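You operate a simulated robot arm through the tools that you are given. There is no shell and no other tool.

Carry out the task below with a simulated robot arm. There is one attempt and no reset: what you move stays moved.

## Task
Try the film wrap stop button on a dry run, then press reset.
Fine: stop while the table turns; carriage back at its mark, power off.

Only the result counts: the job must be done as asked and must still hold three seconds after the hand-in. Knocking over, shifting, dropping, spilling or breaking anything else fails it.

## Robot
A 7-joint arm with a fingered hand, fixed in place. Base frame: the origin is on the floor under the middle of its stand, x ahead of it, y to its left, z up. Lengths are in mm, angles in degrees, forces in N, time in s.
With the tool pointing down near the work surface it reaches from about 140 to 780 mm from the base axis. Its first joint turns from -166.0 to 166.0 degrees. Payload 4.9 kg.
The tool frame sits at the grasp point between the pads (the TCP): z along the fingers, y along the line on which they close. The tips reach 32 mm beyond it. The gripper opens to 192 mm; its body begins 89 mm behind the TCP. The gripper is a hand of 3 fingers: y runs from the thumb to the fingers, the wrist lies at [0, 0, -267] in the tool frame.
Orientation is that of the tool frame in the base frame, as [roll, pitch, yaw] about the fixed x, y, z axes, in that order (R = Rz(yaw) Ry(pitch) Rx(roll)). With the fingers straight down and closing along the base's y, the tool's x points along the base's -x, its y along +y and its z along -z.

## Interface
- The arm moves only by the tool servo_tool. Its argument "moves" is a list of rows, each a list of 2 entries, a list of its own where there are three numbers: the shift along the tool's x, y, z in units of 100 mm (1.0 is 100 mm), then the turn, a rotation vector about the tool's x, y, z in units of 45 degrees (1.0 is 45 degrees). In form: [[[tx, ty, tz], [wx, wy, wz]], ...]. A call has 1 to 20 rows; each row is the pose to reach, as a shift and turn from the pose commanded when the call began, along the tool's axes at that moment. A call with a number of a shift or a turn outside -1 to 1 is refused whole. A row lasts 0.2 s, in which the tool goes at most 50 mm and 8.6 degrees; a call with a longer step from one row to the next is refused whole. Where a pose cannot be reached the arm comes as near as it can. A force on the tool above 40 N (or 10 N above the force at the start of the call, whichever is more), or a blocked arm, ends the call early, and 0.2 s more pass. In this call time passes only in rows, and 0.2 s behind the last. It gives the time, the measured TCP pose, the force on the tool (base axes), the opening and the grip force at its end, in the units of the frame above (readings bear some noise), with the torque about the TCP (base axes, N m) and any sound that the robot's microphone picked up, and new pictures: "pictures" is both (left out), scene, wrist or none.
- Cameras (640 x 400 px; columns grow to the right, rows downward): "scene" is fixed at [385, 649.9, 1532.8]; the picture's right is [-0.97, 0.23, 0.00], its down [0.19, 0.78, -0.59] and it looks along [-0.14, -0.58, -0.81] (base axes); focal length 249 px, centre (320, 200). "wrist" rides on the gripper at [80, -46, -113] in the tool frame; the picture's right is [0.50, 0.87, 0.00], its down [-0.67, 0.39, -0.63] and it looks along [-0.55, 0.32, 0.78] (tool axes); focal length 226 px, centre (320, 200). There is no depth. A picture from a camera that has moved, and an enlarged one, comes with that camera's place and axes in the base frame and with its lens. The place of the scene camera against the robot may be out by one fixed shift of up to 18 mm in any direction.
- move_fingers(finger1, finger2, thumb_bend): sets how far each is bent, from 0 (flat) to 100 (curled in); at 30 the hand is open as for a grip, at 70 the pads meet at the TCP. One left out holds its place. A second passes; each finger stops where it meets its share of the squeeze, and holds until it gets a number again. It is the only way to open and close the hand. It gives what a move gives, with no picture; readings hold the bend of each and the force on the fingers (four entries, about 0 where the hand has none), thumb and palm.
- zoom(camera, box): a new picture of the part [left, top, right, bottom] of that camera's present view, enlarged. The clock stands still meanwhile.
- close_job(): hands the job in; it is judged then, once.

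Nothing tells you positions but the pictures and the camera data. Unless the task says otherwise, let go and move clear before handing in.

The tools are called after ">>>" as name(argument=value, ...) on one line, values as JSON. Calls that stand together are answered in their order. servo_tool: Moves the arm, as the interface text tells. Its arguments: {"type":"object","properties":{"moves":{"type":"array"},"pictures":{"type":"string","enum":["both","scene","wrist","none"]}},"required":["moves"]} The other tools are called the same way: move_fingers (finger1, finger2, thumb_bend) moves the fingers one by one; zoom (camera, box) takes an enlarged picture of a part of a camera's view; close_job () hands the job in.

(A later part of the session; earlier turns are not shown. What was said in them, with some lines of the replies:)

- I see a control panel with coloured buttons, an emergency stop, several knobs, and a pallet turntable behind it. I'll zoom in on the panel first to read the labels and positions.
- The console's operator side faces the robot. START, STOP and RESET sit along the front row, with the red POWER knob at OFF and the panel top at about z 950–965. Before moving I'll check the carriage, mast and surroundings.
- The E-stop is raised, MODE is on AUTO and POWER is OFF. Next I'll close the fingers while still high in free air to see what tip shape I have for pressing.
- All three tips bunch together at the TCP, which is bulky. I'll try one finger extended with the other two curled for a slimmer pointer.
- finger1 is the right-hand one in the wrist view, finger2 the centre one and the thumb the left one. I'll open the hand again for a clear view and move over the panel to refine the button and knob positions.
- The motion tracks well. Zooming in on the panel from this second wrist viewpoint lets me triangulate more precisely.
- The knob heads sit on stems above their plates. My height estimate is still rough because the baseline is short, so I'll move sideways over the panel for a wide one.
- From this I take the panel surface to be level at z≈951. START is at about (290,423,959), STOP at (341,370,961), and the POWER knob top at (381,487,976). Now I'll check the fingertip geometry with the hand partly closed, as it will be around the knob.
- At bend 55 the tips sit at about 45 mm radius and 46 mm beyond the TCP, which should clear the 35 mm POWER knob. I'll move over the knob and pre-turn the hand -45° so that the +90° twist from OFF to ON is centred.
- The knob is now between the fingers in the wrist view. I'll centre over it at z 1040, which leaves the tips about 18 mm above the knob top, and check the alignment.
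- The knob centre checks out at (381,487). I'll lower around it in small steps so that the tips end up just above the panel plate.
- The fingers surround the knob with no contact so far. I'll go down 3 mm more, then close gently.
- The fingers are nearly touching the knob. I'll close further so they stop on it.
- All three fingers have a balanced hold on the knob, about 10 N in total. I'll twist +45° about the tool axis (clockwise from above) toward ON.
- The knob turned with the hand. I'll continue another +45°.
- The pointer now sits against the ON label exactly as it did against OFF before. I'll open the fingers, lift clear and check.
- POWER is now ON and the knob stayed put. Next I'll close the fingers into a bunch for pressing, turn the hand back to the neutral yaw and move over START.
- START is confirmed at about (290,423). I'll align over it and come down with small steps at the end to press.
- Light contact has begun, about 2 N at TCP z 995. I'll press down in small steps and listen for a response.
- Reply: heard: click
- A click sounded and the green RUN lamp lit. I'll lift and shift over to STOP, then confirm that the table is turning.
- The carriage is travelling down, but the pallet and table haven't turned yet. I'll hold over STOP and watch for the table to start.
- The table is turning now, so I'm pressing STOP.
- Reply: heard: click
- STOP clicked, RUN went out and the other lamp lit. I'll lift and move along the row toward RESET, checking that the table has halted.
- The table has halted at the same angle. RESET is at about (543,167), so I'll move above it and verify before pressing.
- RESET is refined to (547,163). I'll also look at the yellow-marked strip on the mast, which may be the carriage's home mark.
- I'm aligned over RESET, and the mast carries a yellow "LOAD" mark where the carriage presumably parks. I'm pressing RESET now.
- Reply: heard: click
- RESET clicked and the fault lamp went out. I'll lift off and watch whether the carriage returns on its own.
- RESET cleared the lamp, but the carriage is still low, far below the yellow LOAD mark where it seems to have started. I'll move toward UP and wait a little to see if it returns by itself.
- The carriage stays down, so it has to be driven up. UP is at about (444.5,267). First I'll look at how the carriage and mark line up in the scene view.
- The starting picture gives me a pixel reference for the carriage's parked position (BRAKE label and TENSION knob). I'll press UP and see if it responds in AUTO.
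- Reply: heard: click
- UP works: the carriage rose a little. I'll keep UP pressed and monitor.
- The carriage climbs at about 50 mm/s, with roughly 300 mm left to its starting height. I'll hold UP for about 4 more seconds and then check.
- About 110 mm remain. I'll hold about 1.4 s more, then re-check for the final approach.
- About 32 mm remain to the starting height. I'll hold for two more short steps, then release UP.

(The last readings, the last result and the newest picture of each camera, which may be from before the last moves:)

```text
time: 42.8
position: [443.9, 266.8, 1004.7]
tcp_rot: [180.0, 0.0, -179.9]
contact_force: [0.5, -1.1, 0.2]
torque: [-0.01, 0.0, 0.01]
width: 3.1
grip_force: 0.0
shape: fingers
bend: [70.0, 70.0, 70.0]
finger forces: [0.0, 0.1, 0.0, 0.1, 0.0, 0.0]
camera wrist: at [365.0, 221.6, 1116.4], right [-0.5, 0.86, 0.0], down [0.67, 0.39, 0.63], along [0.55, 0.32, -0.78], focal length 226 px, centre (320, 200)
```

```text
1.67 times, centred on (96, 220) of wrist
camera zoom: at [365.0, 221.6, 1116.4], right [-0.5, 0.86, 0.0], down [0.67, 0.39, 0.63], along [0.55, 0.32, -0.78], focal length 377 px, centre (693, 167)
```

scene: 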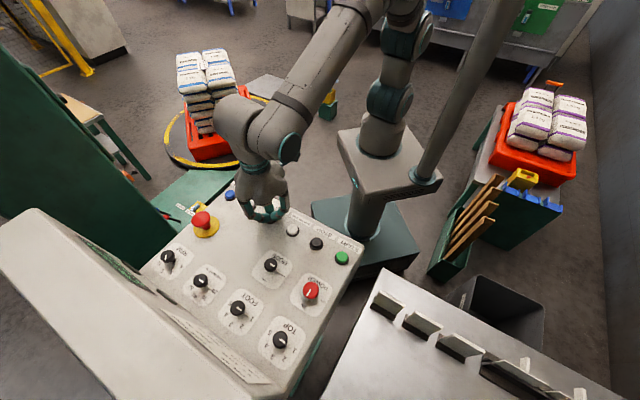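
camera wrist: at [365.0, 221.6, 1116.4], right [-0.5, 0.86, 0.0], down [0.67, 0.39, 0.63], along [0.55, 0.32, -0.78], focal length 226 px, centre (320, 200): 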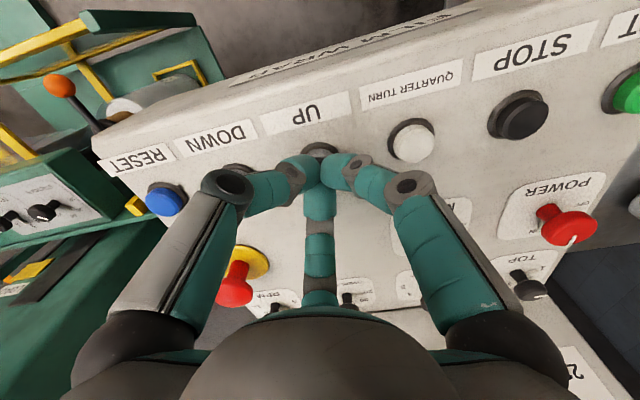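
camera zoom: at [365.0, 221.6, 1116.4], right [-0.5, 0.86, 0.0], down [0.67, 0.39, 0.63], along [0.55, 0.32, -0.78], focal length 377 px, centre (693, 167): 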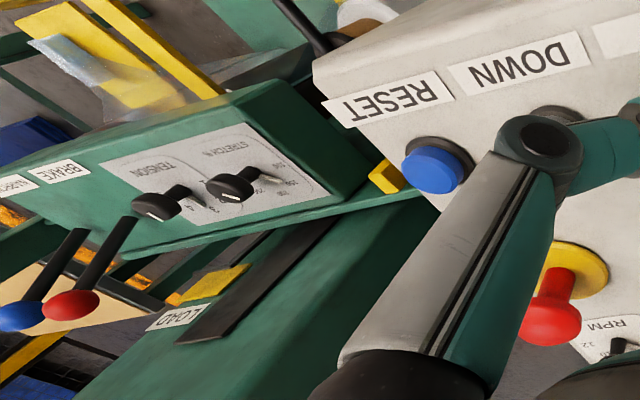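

The carriage is now within a few mm of its starting place. I'll compare against the exact same crop I took at the beginning.

>>> zoom(camera="scene", box=[80, 120, 240, 220])

>>> zoom(camera="wrist", box=[0, 140, 160, 340])

```text
4.00 times, centred on (160, 170) of scene
camera zoom: at [385.0, 649.9, 1532.8], right [-0.97, 0.23, 0.0], down [0.19, 0.78, -0.59], along [-0.14, -0.58, -0.81], focal length 996 px, centre (960, 320)
```

zoom: 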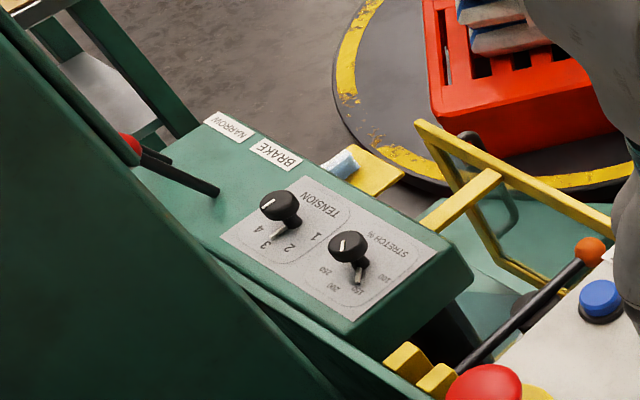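

```text
2.00 times, centred on (80, 240) of wrist
camera zoom: at [365.0, 221.6, 1116.4], right [-0.5, 0.86, 0.0], down [0.67, 0.39, 0.63], along [0.55, 0.32, -0.78], focal length 452 px, centre (800, 120)
```

zoom: 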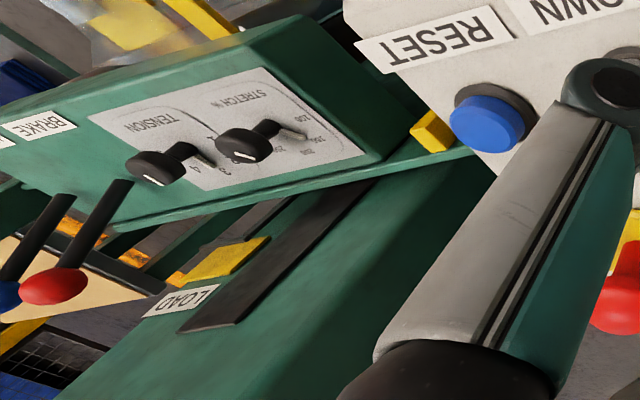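

The carriage is about 4 mm below its starting height. I'll give UP one very short tap and compare again.

>>> servo_tool(moves=[[[0, 0, 0.09], [0, 0, 0]], [[0, 0, 0.135], [0, 0, 0]], [[0, 0, 0.05], [0, 0, 0]], [[0, 0, 0.0], [0, 0, 0]]], pictures="none")

>>> zoom(camera="scene", box=[80, 120, 240, 220])

```text
time: 43.8
position: [445.1, 266.8, 1005.0]
tcp_rot: [179.9, 0.0, -179.8]
contact_force: [-0.4, -0.1, 0.3]
torque: [-0.04, -0.01, 0.0]
width: 3.2
grip_force: 0.1
shape: fingers
bend: [70.0, 70.0, 70.0]
finger forces: [0.0, 0.1, 0.1, 0.1, 0.1, 0.0]
heard: click
```

```text
4.00 times, centred on (160, 170) of scene
camera zoom: at [385.0, 649.9, 1532.8], right [-0.97, 0.23, 0.0], down [0.19, 0.78, -0.59], along [-0.14, -0.58, -0.81], focal length 996 px, centre (960, 320)
```

zoom: 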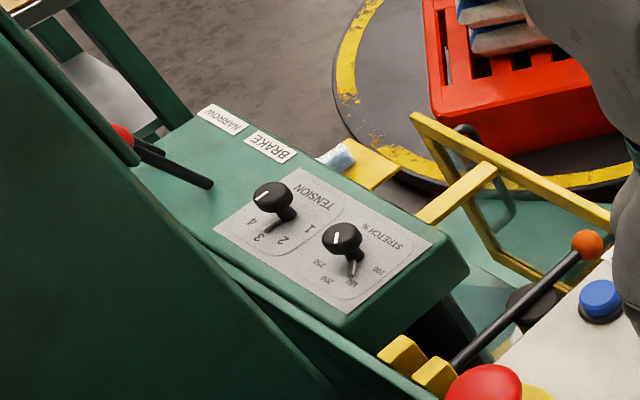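

The tap carried it about 8 mm, so it is now about 4–5 mm above its starting height. I'll move to DOWN and give it a shallower tap to centre it.

>>> servo_tool(moves=[[[0, 0, -0.15], [0, 0, 0]], [[-0.26, -0.26, -0.2], [0, 0, 0]], [[-0.52, -0.515, -0.15], [0, 0, 0]], [[-0.52, -0.515, 0.0], [0, 0, 0]], [[-0.52, -0.515, 0.0], [0, 0, 0]]], pictures="wrist")

>>> zoom(camera="wrist", box=[200, 60, 456, 220])

>>> zoom(camera="wrist", box=[0, 100, 256, 260])

```text
time: 45.0
position: [496.7, 215.6, 1005.9]
tcp_rot: [179.9, 0.0, -179.9]
contact_force: [0.0, -0.7, -0.2]
torque: [-0.01, 0.0, 0.03]
width: 3.0
grip_force: 0.0
shape: fingers
bend: [70.0, 70.0, 70.0]
finger forces: [0.0, 0.1, 0.1, 0.0, 0.0, 0.1]
camera wrist: at [417.3, 169.9, 1116.5], right [-0.5, 0.86, 0.0], down [0.67, 0.39, 0.63], along [0.55, 0.32, -0.77], focal length 226 px, centre (320, 200)
```

wrist: 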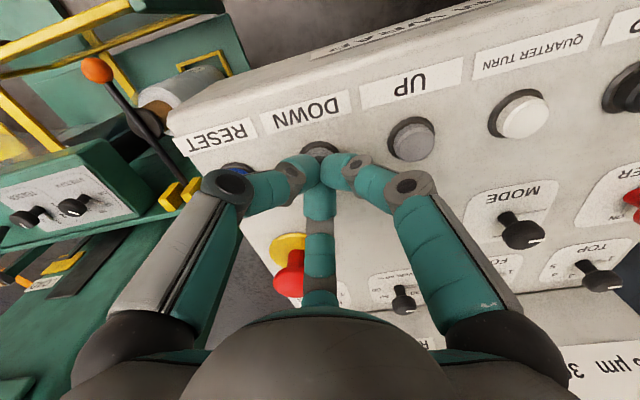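

```text
2.50 times, centred on (328, 140) of wrist
camera zoom: at [417.3, 169.9, 1116.5], right [-0.5, 0.86, 0.0], down [0.67, 0.39, 0.63], along [0.55, 0.32, -0.77], focal length 565 px, centre (300, 350)
```

zoom: 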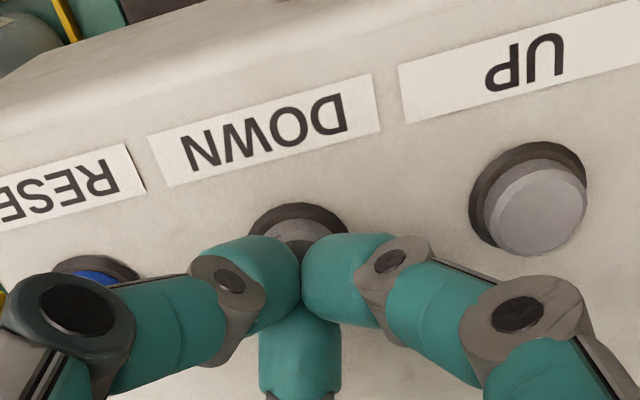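

```text
2.50 times, centred on (128, 180) of wrist
camera zoom: at [417.3, 169.9, 1116.5], right [-0.5, 0.86, 0.0], down [0.67, 0.39, 0.63], along [0.55, 0.32, -0.77], focal length 565 px, centre (800, 250)
```

zoom: 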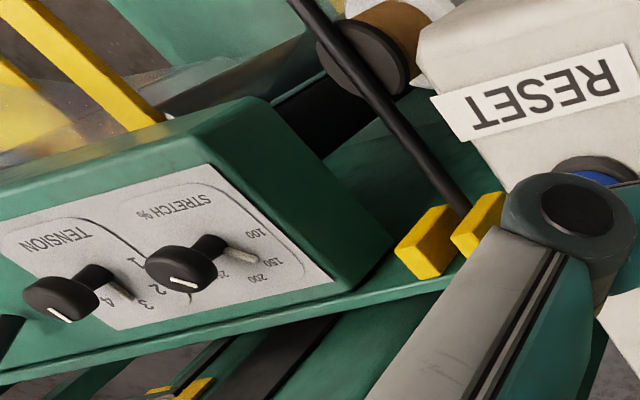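

I'm over DOWN, so here is a shallow tap.

>>> servo_tool(moves=[[[0, 0, 0.09], [0, 0, 0]], [[0, 0, 0.125], [0, 0, 0]], [[0, 0, 0.03], [0, 0, 0]], [[0, 0, 0.0], [0, 0, 0]]], pictures="none")

>>> zoom(camera="scene", box=[80, 120, 240, 220])

```text
time: 46.0
position: [497.1, 215.6, 1005.7]
tcp_rot: [179.9, -0.1, -180.0]
contact_force: [-0.1, 0.7, 0.2]
torque: [0.0, -0.01, -0.02]
width: 3.2
grip_force: 0.2
shape: fingers
bend: [70.0, 70.0, 70.0]
finger forces: [0.0, 0.0, 0.0, 0.1, 0.0, 0.0]
heard: click
```

```text
4.00 times, centred on (160, 170) of scene
camera zoom: at [385.0, 649.9, 1532.8], right [-0.97, 0.23, 0.0], down [0.19, 0.78, -0.59], along [-0.14, -0.58, -0.81], focal length 996 px, centre (960, 320)
```

zoom: 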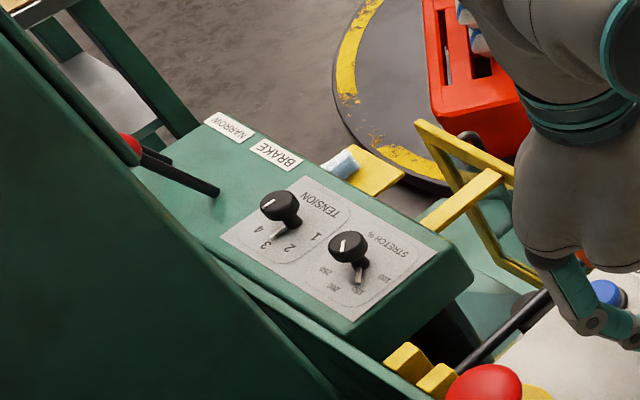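

It is back to about 4 mm below. I'll make one shallower tap on UP, since it's on the way to POWER anyway, to land in the middle.

>>> servo_tool(moves=[[[0, 0, -0.15], [0, 0, 0]], [[0.26, 0.26, -0.2], [0, 0, 0]], [[0.52, 0.515, -0.15], [0, 0, 0]], [[0.52, 0.515, 0.0], [0, 0, 0]], [[0.52, 0.515, 0.0], [0, 0, 0]], [[0.52, 0.515, 0.09], [0, 0, 0]], [[0.52, 0.515, 0.116], [0, 0, 0]], [[0.52, 0.515, 0.02], [0, 0, 0]], [[0.52, 0.515, 0.0], [0, 0, 0]]], pictures="none")

>>> zoom(camera="scene", box=[80, 120, 240, 220])

```text
time: 48.0
position: [444.4, 267.3, 1006.3]
tcp_rot: [179.8, 0.0, -179.8]
contact_force: [0.4, 0.2, 0.1]
torque: [-0.03, 0.01, 0.03]
width: 3.4
grip_force: 0.0
shape: fingers
bend: [70.0, 70.0, 70.0]
finger forces: [0.0, 0.0, 0.0, 0.1, 0.0, 0.0]
heard: click
```

```text
4.00 times, centred on (160, 170) of scene
camera zoom: at [385.0, 649.9, 1532.8], right [-0.97, 0.23, 0.0], down [0.19, 0.78, -0.59], along [-0.14, -0.58, -0.81], focal length 996 px, centre (960, 320)
```

zoom: 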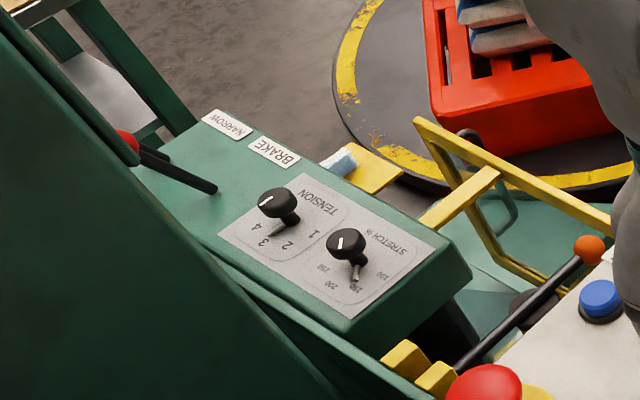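

The carriage now matches its starting picture exactly. Next I'll lift and travel back to the POWER knob.

>>> servo_tool(moves=[[[0, 0, -0.25], [0, 0, 0]], [[0, 0.1, -0.5], [0, 0, 0]], [[0.05, 0.3, -0.67], [0, 0, 0]], [[0.15, 0.55, -0.67], [0, 0, 0]], [[0.22, 0.8, -0.67], [0, 0, 0]], [[0.3, 1.0, -0.67], [0, 0, 0]], [[0.3, 1.0, -0.67], [0, 0, 0]]], pictures="scene")

>>> servo_tool(moves=[[[0.06, 0.15, 0], [0, 0, 0.16]], [[0.12, 0.32, 0], [0, 0, 0.32]], [[0.18, 0.5, 0], [0, 0, 0.48]], [[0.24, 0.68, 0], [0, 0, 0.64]], [[0.3, 0.86, 0], [0, 0, 0.8]], [[0.339, 1.0, 0], [0, 0, 0.96]], [[0.339, 1.0, 0], [0, 0, 1.0]], [[0.339, 1.0, 0], [0, 0, 1.0]]], pictures="wrist")

>>> move_fingers(finger1=55, finger2=55, thumb_bend=55)

>>> zoom(camera="scene", box=[80, 120, 240, 220])

```text
time: 49.6
position: [415.3, 366.2, 1072.1]
tcp_rot: [179.8, 0.0, -179.9]
contact_force: [0.6, -0.5, 1.3]
torque: [-0.02, 0.01, -0.01]
width: 3.3
grip_force: 0.0
shape: fingers
bend: [70.0, 70.0, 70.0]
finger forces: [0.1, 0.0, 0.0, 0.1, 0.1, 0.0]
```

scene: 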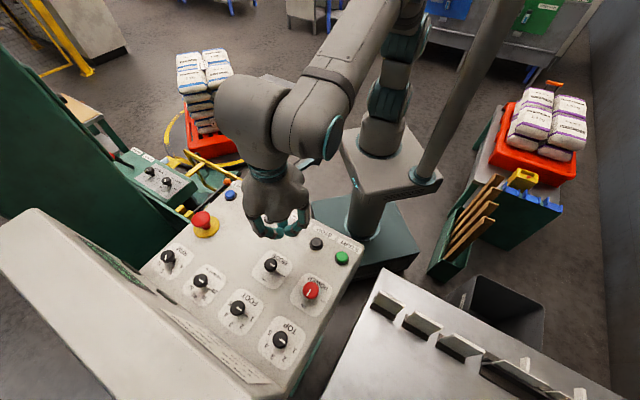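

```text
time: 51.4
position: [381.3, 467.6, 1072.3]
tcp_rot: [179.9, -0.1, 135.1]
contact_force: [0.8, 0.1, 0.6]
torque: [-0.01, 0.02, 0.02]
width: 3.2
grip_force: 0.1
shape: fingers
bend: [70.0, 70.0, 70.0]
finger forces: [0.0, 0.0, 0.1, 0.0, 0.0, 0.1]
camera wrist: at [291.4, 492.1, 1184.2], right [0.26, 0.97, 0.0], down [0.75, -0.2, 0.63], along [0.61, -0.16, -0.78], focal length 226 px, centre (320, 200)
```

wrist: 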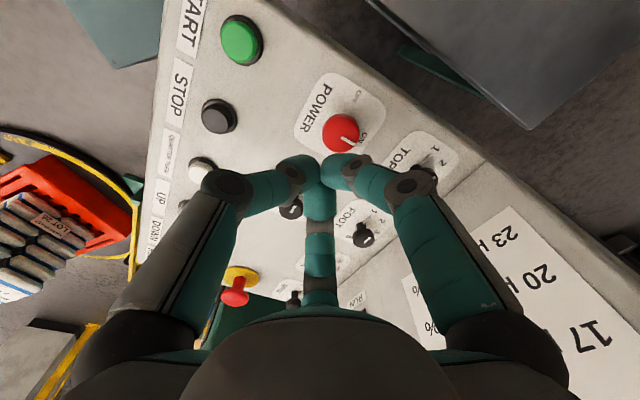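

```text
time: 52.4
position: [379.7, 466.9, 1072.5]
tcp_rot: [180.0, -0.1, 135.2]
contact_force: [0.0, 1.0, -0.4]
torque: [0.03, 0.0, -0.02]
width: 62.7
grip_force: 0.1
shape: fingers
bend: [55.0, 55.0, 55.0]
finger forces: [0.1, 0.0, 0.0, 0.0, 0.0, 0.0]
```

```text
4.00 times, centred on (160, 170) of scene
camera zoom: at [385.0, 649.9, 1532.8], right [-0.97, 0.23, 0.0], down [0.19, 0.78, -0.59], along [-0.14, -0.58, -0.81], focal length 996 px, centre (960, 320)
```

zoom: 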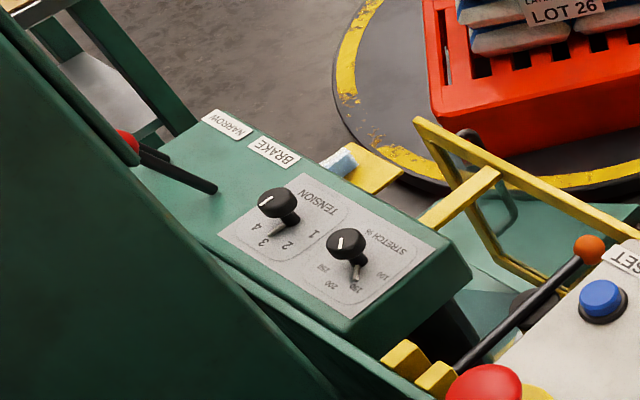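

The carriage is holding at the mark. I'll centre over POWER and lower in stages.

>>> servo_tool(moves=[[[0.144, 0.144, 0.0], [0, 0, 0]], [[0.144, 0.144, 0.15], [0, 0, 0]], [[0.144, 0.144, 0.33], [0, 0, 0]], [[0.144, 0.144, 0.33], [0, 0, 0]]], pictures="none")

>>> zoom(camera="wrist", box=[200, 80, 456, 240])

```text
time: 53.4
position: [379.4, 489.3, 1039.9]
tcp_rot: [179.8, -0.1, 135.2]
contact_force: [0.3, -0.7, 0.4]
torque: [0.01, -0.03, 0.02]
width: 62.2
grip_force: 0.0
shape: fingers
bend: [55.0, 55.0, 55.0]
finger forces: [0.0, 0.1, 0.0, 0.1, 0.0, 0.0]
```

```text
2.50 times, centred on (328, 160) of wrist
camera zoom: at [291.4, 512.5, 1150.9], right [0.26, 0.97, 0.0], down [0.75, -0.2, 0.63], along [0.61, -0.16, -0.78], focal length 565 px, centre (300, 300)
```

zoom: 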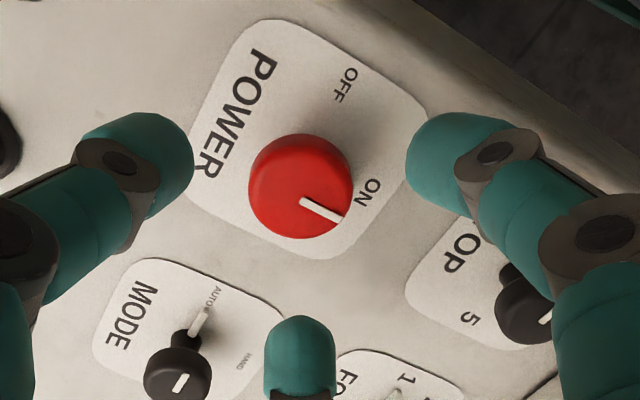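

The knob is centred, just as before the first grip. I'll lower to grip height and close.

>>> servo_tool(moves=[[[0, 0, 0.12], [0, 0, 0]], [[0, 0, 0.24], [0, 0, 0]], [[0, 0, 0.33], [0, 0, 0]], [[0, 0, 0.37], [0, 0, 0]], [[0, 0, 0.37], [0, 0, 0]]], pictures="none")

>>> move_fingers(finger1=68, finger2=68, thumb_bend=68)

>>> zoom(camera="wrist", box=[200, 60, 456, 220])

```text
time: 54.6
position: [380.3, 489.9, 1002.8]
tcp_rot: [179.8, -0.1, 135.1]
contact_force: [-0.2, -0.5, 0.0]
torque: [0.0, 0.0, 0.0]
width: 62.6
grip_force: 0.0
shape: fingers
bend: [55.0, 55.0, 55.0]
finger forces: [0.0, 0.1, 0.1, 0.0, 0.0, 0.0]
```

```text
time: 55.6
position: [380.9, 488.4, 1003.2]
tcp_rot: [179.9, -0.2, 135.2]
contact_force: [-1.9, -1.8, 0.3]
torque: [-0.07, 0.06, -0.02]
width: 27.1
grip_force: 9.5
shape: fingers
bend: [64.0, 63.0, 65.0]
finger forces: [5.4, 6.3, 0.0, 0.0, 7.9, 0.1]
```

```text
2.50 times, centred on (328, 140) of wrist
camera zoom: at [291.3, 512.3, 1114.1], right [0.26, 0.97, 0.0], down [0.75, -0.2, 0.63], along [0.61, -0.16, -0.78], focal length 565 px, centre (300, 350)
```

zoom: 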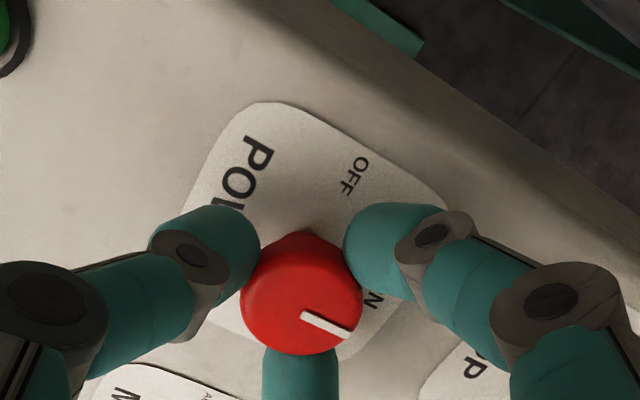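

The grip is the same as last time. I'll twist back -90° in two halves toward OFF.

>>> servo_tool(moves=[[[0, 0, 0], [0, 0, -0.15]], [[0, 0, 0], [0, 0, -0.3]], [[0, 0, 0], [0, 0, -0.45]], [[0, 0, 0], [0, 0, -0.6]], [[0, 0, 0], [0, 0, -0.75]], [[0, 0, 0], [0, 0, -0.9]], [[0, 0, 0], [0, 0, -1.0]], [[0, 0, 0], [0, 0, -1.0]]], pictures="none")

>>> servo_tool(moves=[[[0, 0, 0], [0, 0, -0.15]], [[0, 0, 0], [0, 0, -0.3]], [[0, 0, 0], [0, 0, -0.45]], [[0, 0, 0], [0, 0, -0.6]], [[0, 0, 0], [0, 0, -0.75]], [[0, 0, 0], [0, 0, -0.9]], [[0, 0, 0], [0, 0, -1.0]], [[0, 0, 0], [0, 0, -1.0]]], pictures="none")

>>> zoom(camera="wrist", box=[200, 60, 456, 220])

```text
time: 57.4
position: [380.2, 487.0, 1003.2]
tcp_rot: [179.9, 0.0, -179.9]
contact_force: [1.6, -5.0, -1.0]
torque: [-0.19, -0.02, -0.06]
width: 27.0
grip_force: 10.0
shape: fingers
bend: [64.0, 63.0, 64.0]
finger forces: [4.3, 5.7, 0.1, 0.0, 9.5, 0.1]
```

```text
time: 59.2
position: [380.5, 487.1, 1003.4]
tcp_rot: [179.9, 0.1, -134.9]
contact_force: [5.4, -4.2, 0.4]
torque: [-0.17, -0.18, -0.03]
width: 27.0
grip_force: 9.8
shape: fingers
bend: [64.0, 63.0, 64.0]
finger forces: [4.3, 5.3, 0.1, 0.1, 11.1, 0.0]
```

```text
2.50 times, centred on (328, 140) of wrist
camera zoom: at [356.9, 399.5, 1114.2], right [-0.97, 0.26, 0.0], down [0.2, 0.75, 0.63], along [0.16, 0.61, -0.77], focal length 565 px, centre (300, 350)
```

zoom: 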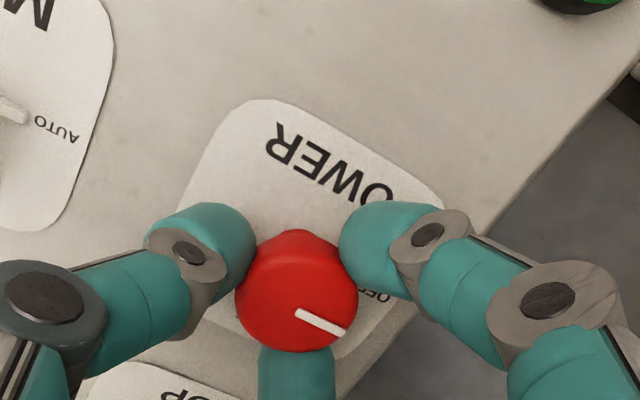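

The pointer is back where it was at OFF. I'll open the fingers and lift clear, then verify the whole scene.

>>> move_fingers(finger1=55, finger2=55, thumb_bend=55)

>>> servo_tool(moves=[[[0, 0, -0.1], [0, 0, 0]], [[0, 0, -0.25], [0, 0, 0]], [[0, 0, -0.5], [0, 0, 0]], [[0, 0, -0.75], [0, 0, 0]], [[0, 0, -1.0], [0, 0, 0]], [[0, 0, -1.0], [0, 0, 0]]], pictures="both")

>>> zoom(camera="wrist", box=[200, 80, 456, 240])

>>> zoom(camera="scene", box=[80, 120, 240, 220])

```text
time: 60.2
position: [378.9, 487.4, 1002.3]
tcp_rot: [180.0, 0.1, -134.9]
contact_force: [0.8, -0.5, 0.5]
torque: [0.01, 0.01, 0.0]
width: 62.3
grip_force: 0.1
shape: fingers
bend: [55.0, 55.0, 55.0]
finger forces: [0.0, 0.0, 0.0, 0.0, 0.1, 0.0]
```

```text
time: 61.6
position: [379.7, 487.4, 1102.9]
tcp_rot: [179.9, 0.1, -134.8]
contact_force: [0.6, 0.9, 0.6]
torque: [0.0, -0.03, -0.02]
width: 62.3
grip_force: 0.0
shape: fingers
bend: [55.0, 55.0, 55.0]
finger forces: [0.1, 0.0, 0.0, 0.1, 0.1, 0.0]
camera wrist: at [356.7, 399.3, 1214.7], right [-0.97, 0.26, 0.0], down [0.2, 0.75, 0.63], along [0.16, 0.61, -0.77], focal length 226 px, centre (320, 200)
```

scene: 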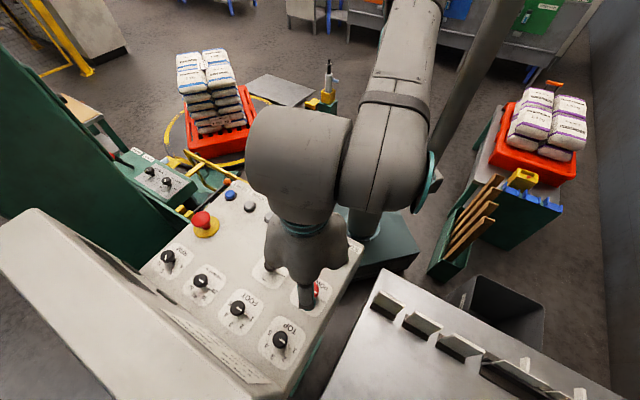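
wrist: 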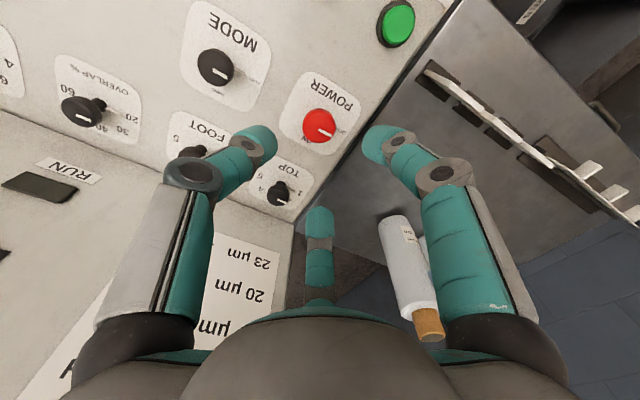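

```text
2.50 times, centred on (328, 160) of wrist
camera zoom: at [356.7, 399.3, 1214.7], right [-0.97, 0.26, 0.0], down [0.2, 0.75, 0.63], along [0.16, 0.61, -0.77], focal length 565 px, centre (300, 300)
```

zoom: 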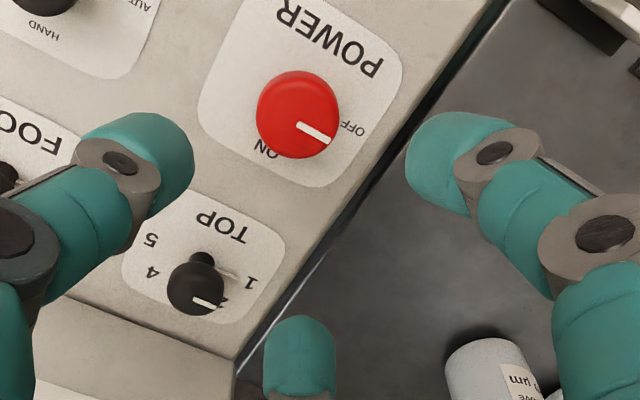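

```text
4.00 times, centred on (160, 170) of scene
camera zoom: at [385.0, 649.9, 1532.8], right [-0.97, 0.23, 0.0], down [0.19, 0.78, -0.59], along [-0.14, -0.58, -0.81], focal length 996 px, centre (960, 320)
```

zoom: 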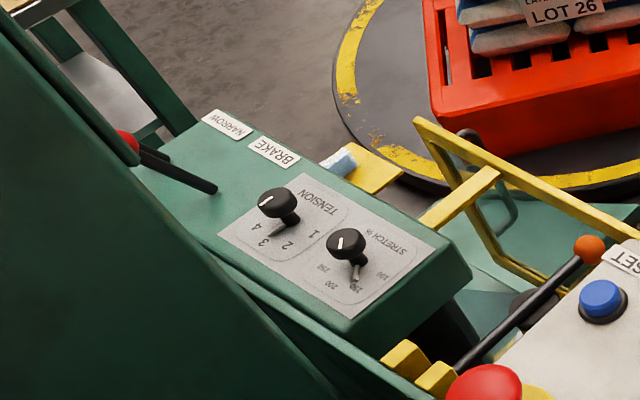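

POWER reads OFF, both lamps are dark, the table is still, and the carriage sits exactly at its starting place. I'll lift a bit more to be well clear and then hand in.

>>> servo_tool(moves=[[[0.1, 0, -0.3], [0, 0, 0]], [[0.3, 0, -0.6], [0, 0, 0]], [[0.5, 0, -0.9], [0, 0, 0]], [[0.5, 0, -0.9], [0, 0, 0]]], pictures="scene")

>>> zoom(camera="scene", box=[60, 130, 380, 330])

```text
time: 62.6
position: [343.8, 451.6, 1193.5]
tcp_rot: [180.0, 0.2, -134.8]
contact_force: [0.2, 0.0, 0.9]
torque: [0.0, -0.02, 0.05]
width: 62.3
grip_force: 0.1
shape: fingers
bend: [55.0, 55.0, 55.0]
finger forces: [0.1, 0.0, 0.1, 0.1, 0.0, 0.0]
```

scene: 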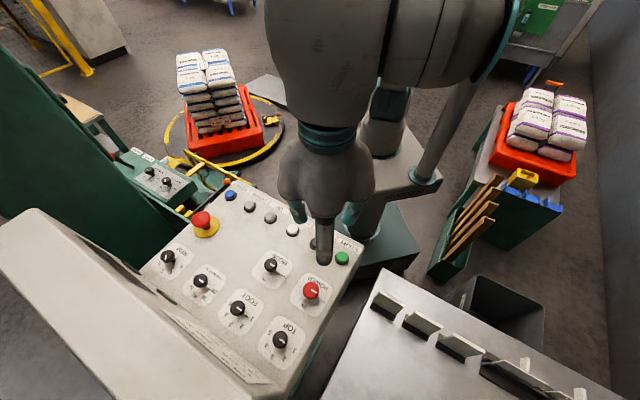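

```text
2.00 times, centred on (220, 230) of scene
camera zoom: at [385.0, 649.9, 1532.8], right [-0.97, 0.23, 0.0], down [0.19, 0.78, -0.59], along [-0.14, -0.58, -0.81], focal length 498 px, centre (520, 140)
```

zoom: 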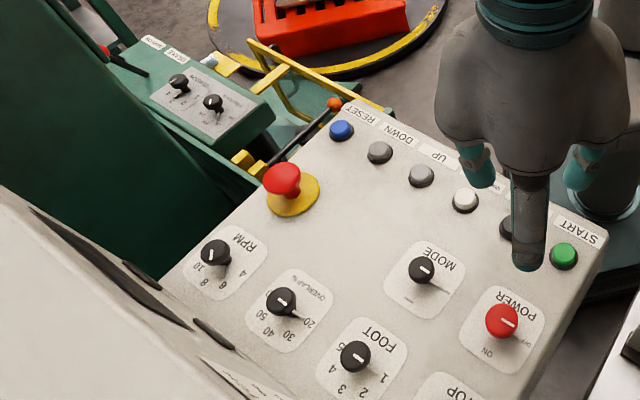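

Everything is in its final state: power OFF, carriage at its mark, table stopped, lamps dark and the hand clear. I'm handing in.

>>> close_job()

```text
The job is handed in.
```

The dry run is done. I pressed STOP while the table was turning and it halted the table. I then pressed RESET, which cleared the warning lamp. The job is handed in, but no verdict has come back.

- **Carriage:** RESET did not bring the carriage back by itself. I raised it with UP, then trimmed it with short UP and DOWN taps. It now matches its position in the first pictures. I took that as its mark; I didn't check it separately against the yellow LOAD mark on the mast.
- **Power and mode:** POWER is back at OFF and both lamps are dark. MODE stayed on AUTO throughout.
- **Pallet:** It is left at the angle where STOP halted the table, not at its starting angle.
- **Everything else:** I saw nothing else moved or knocked, and the hand is clear of the panel.
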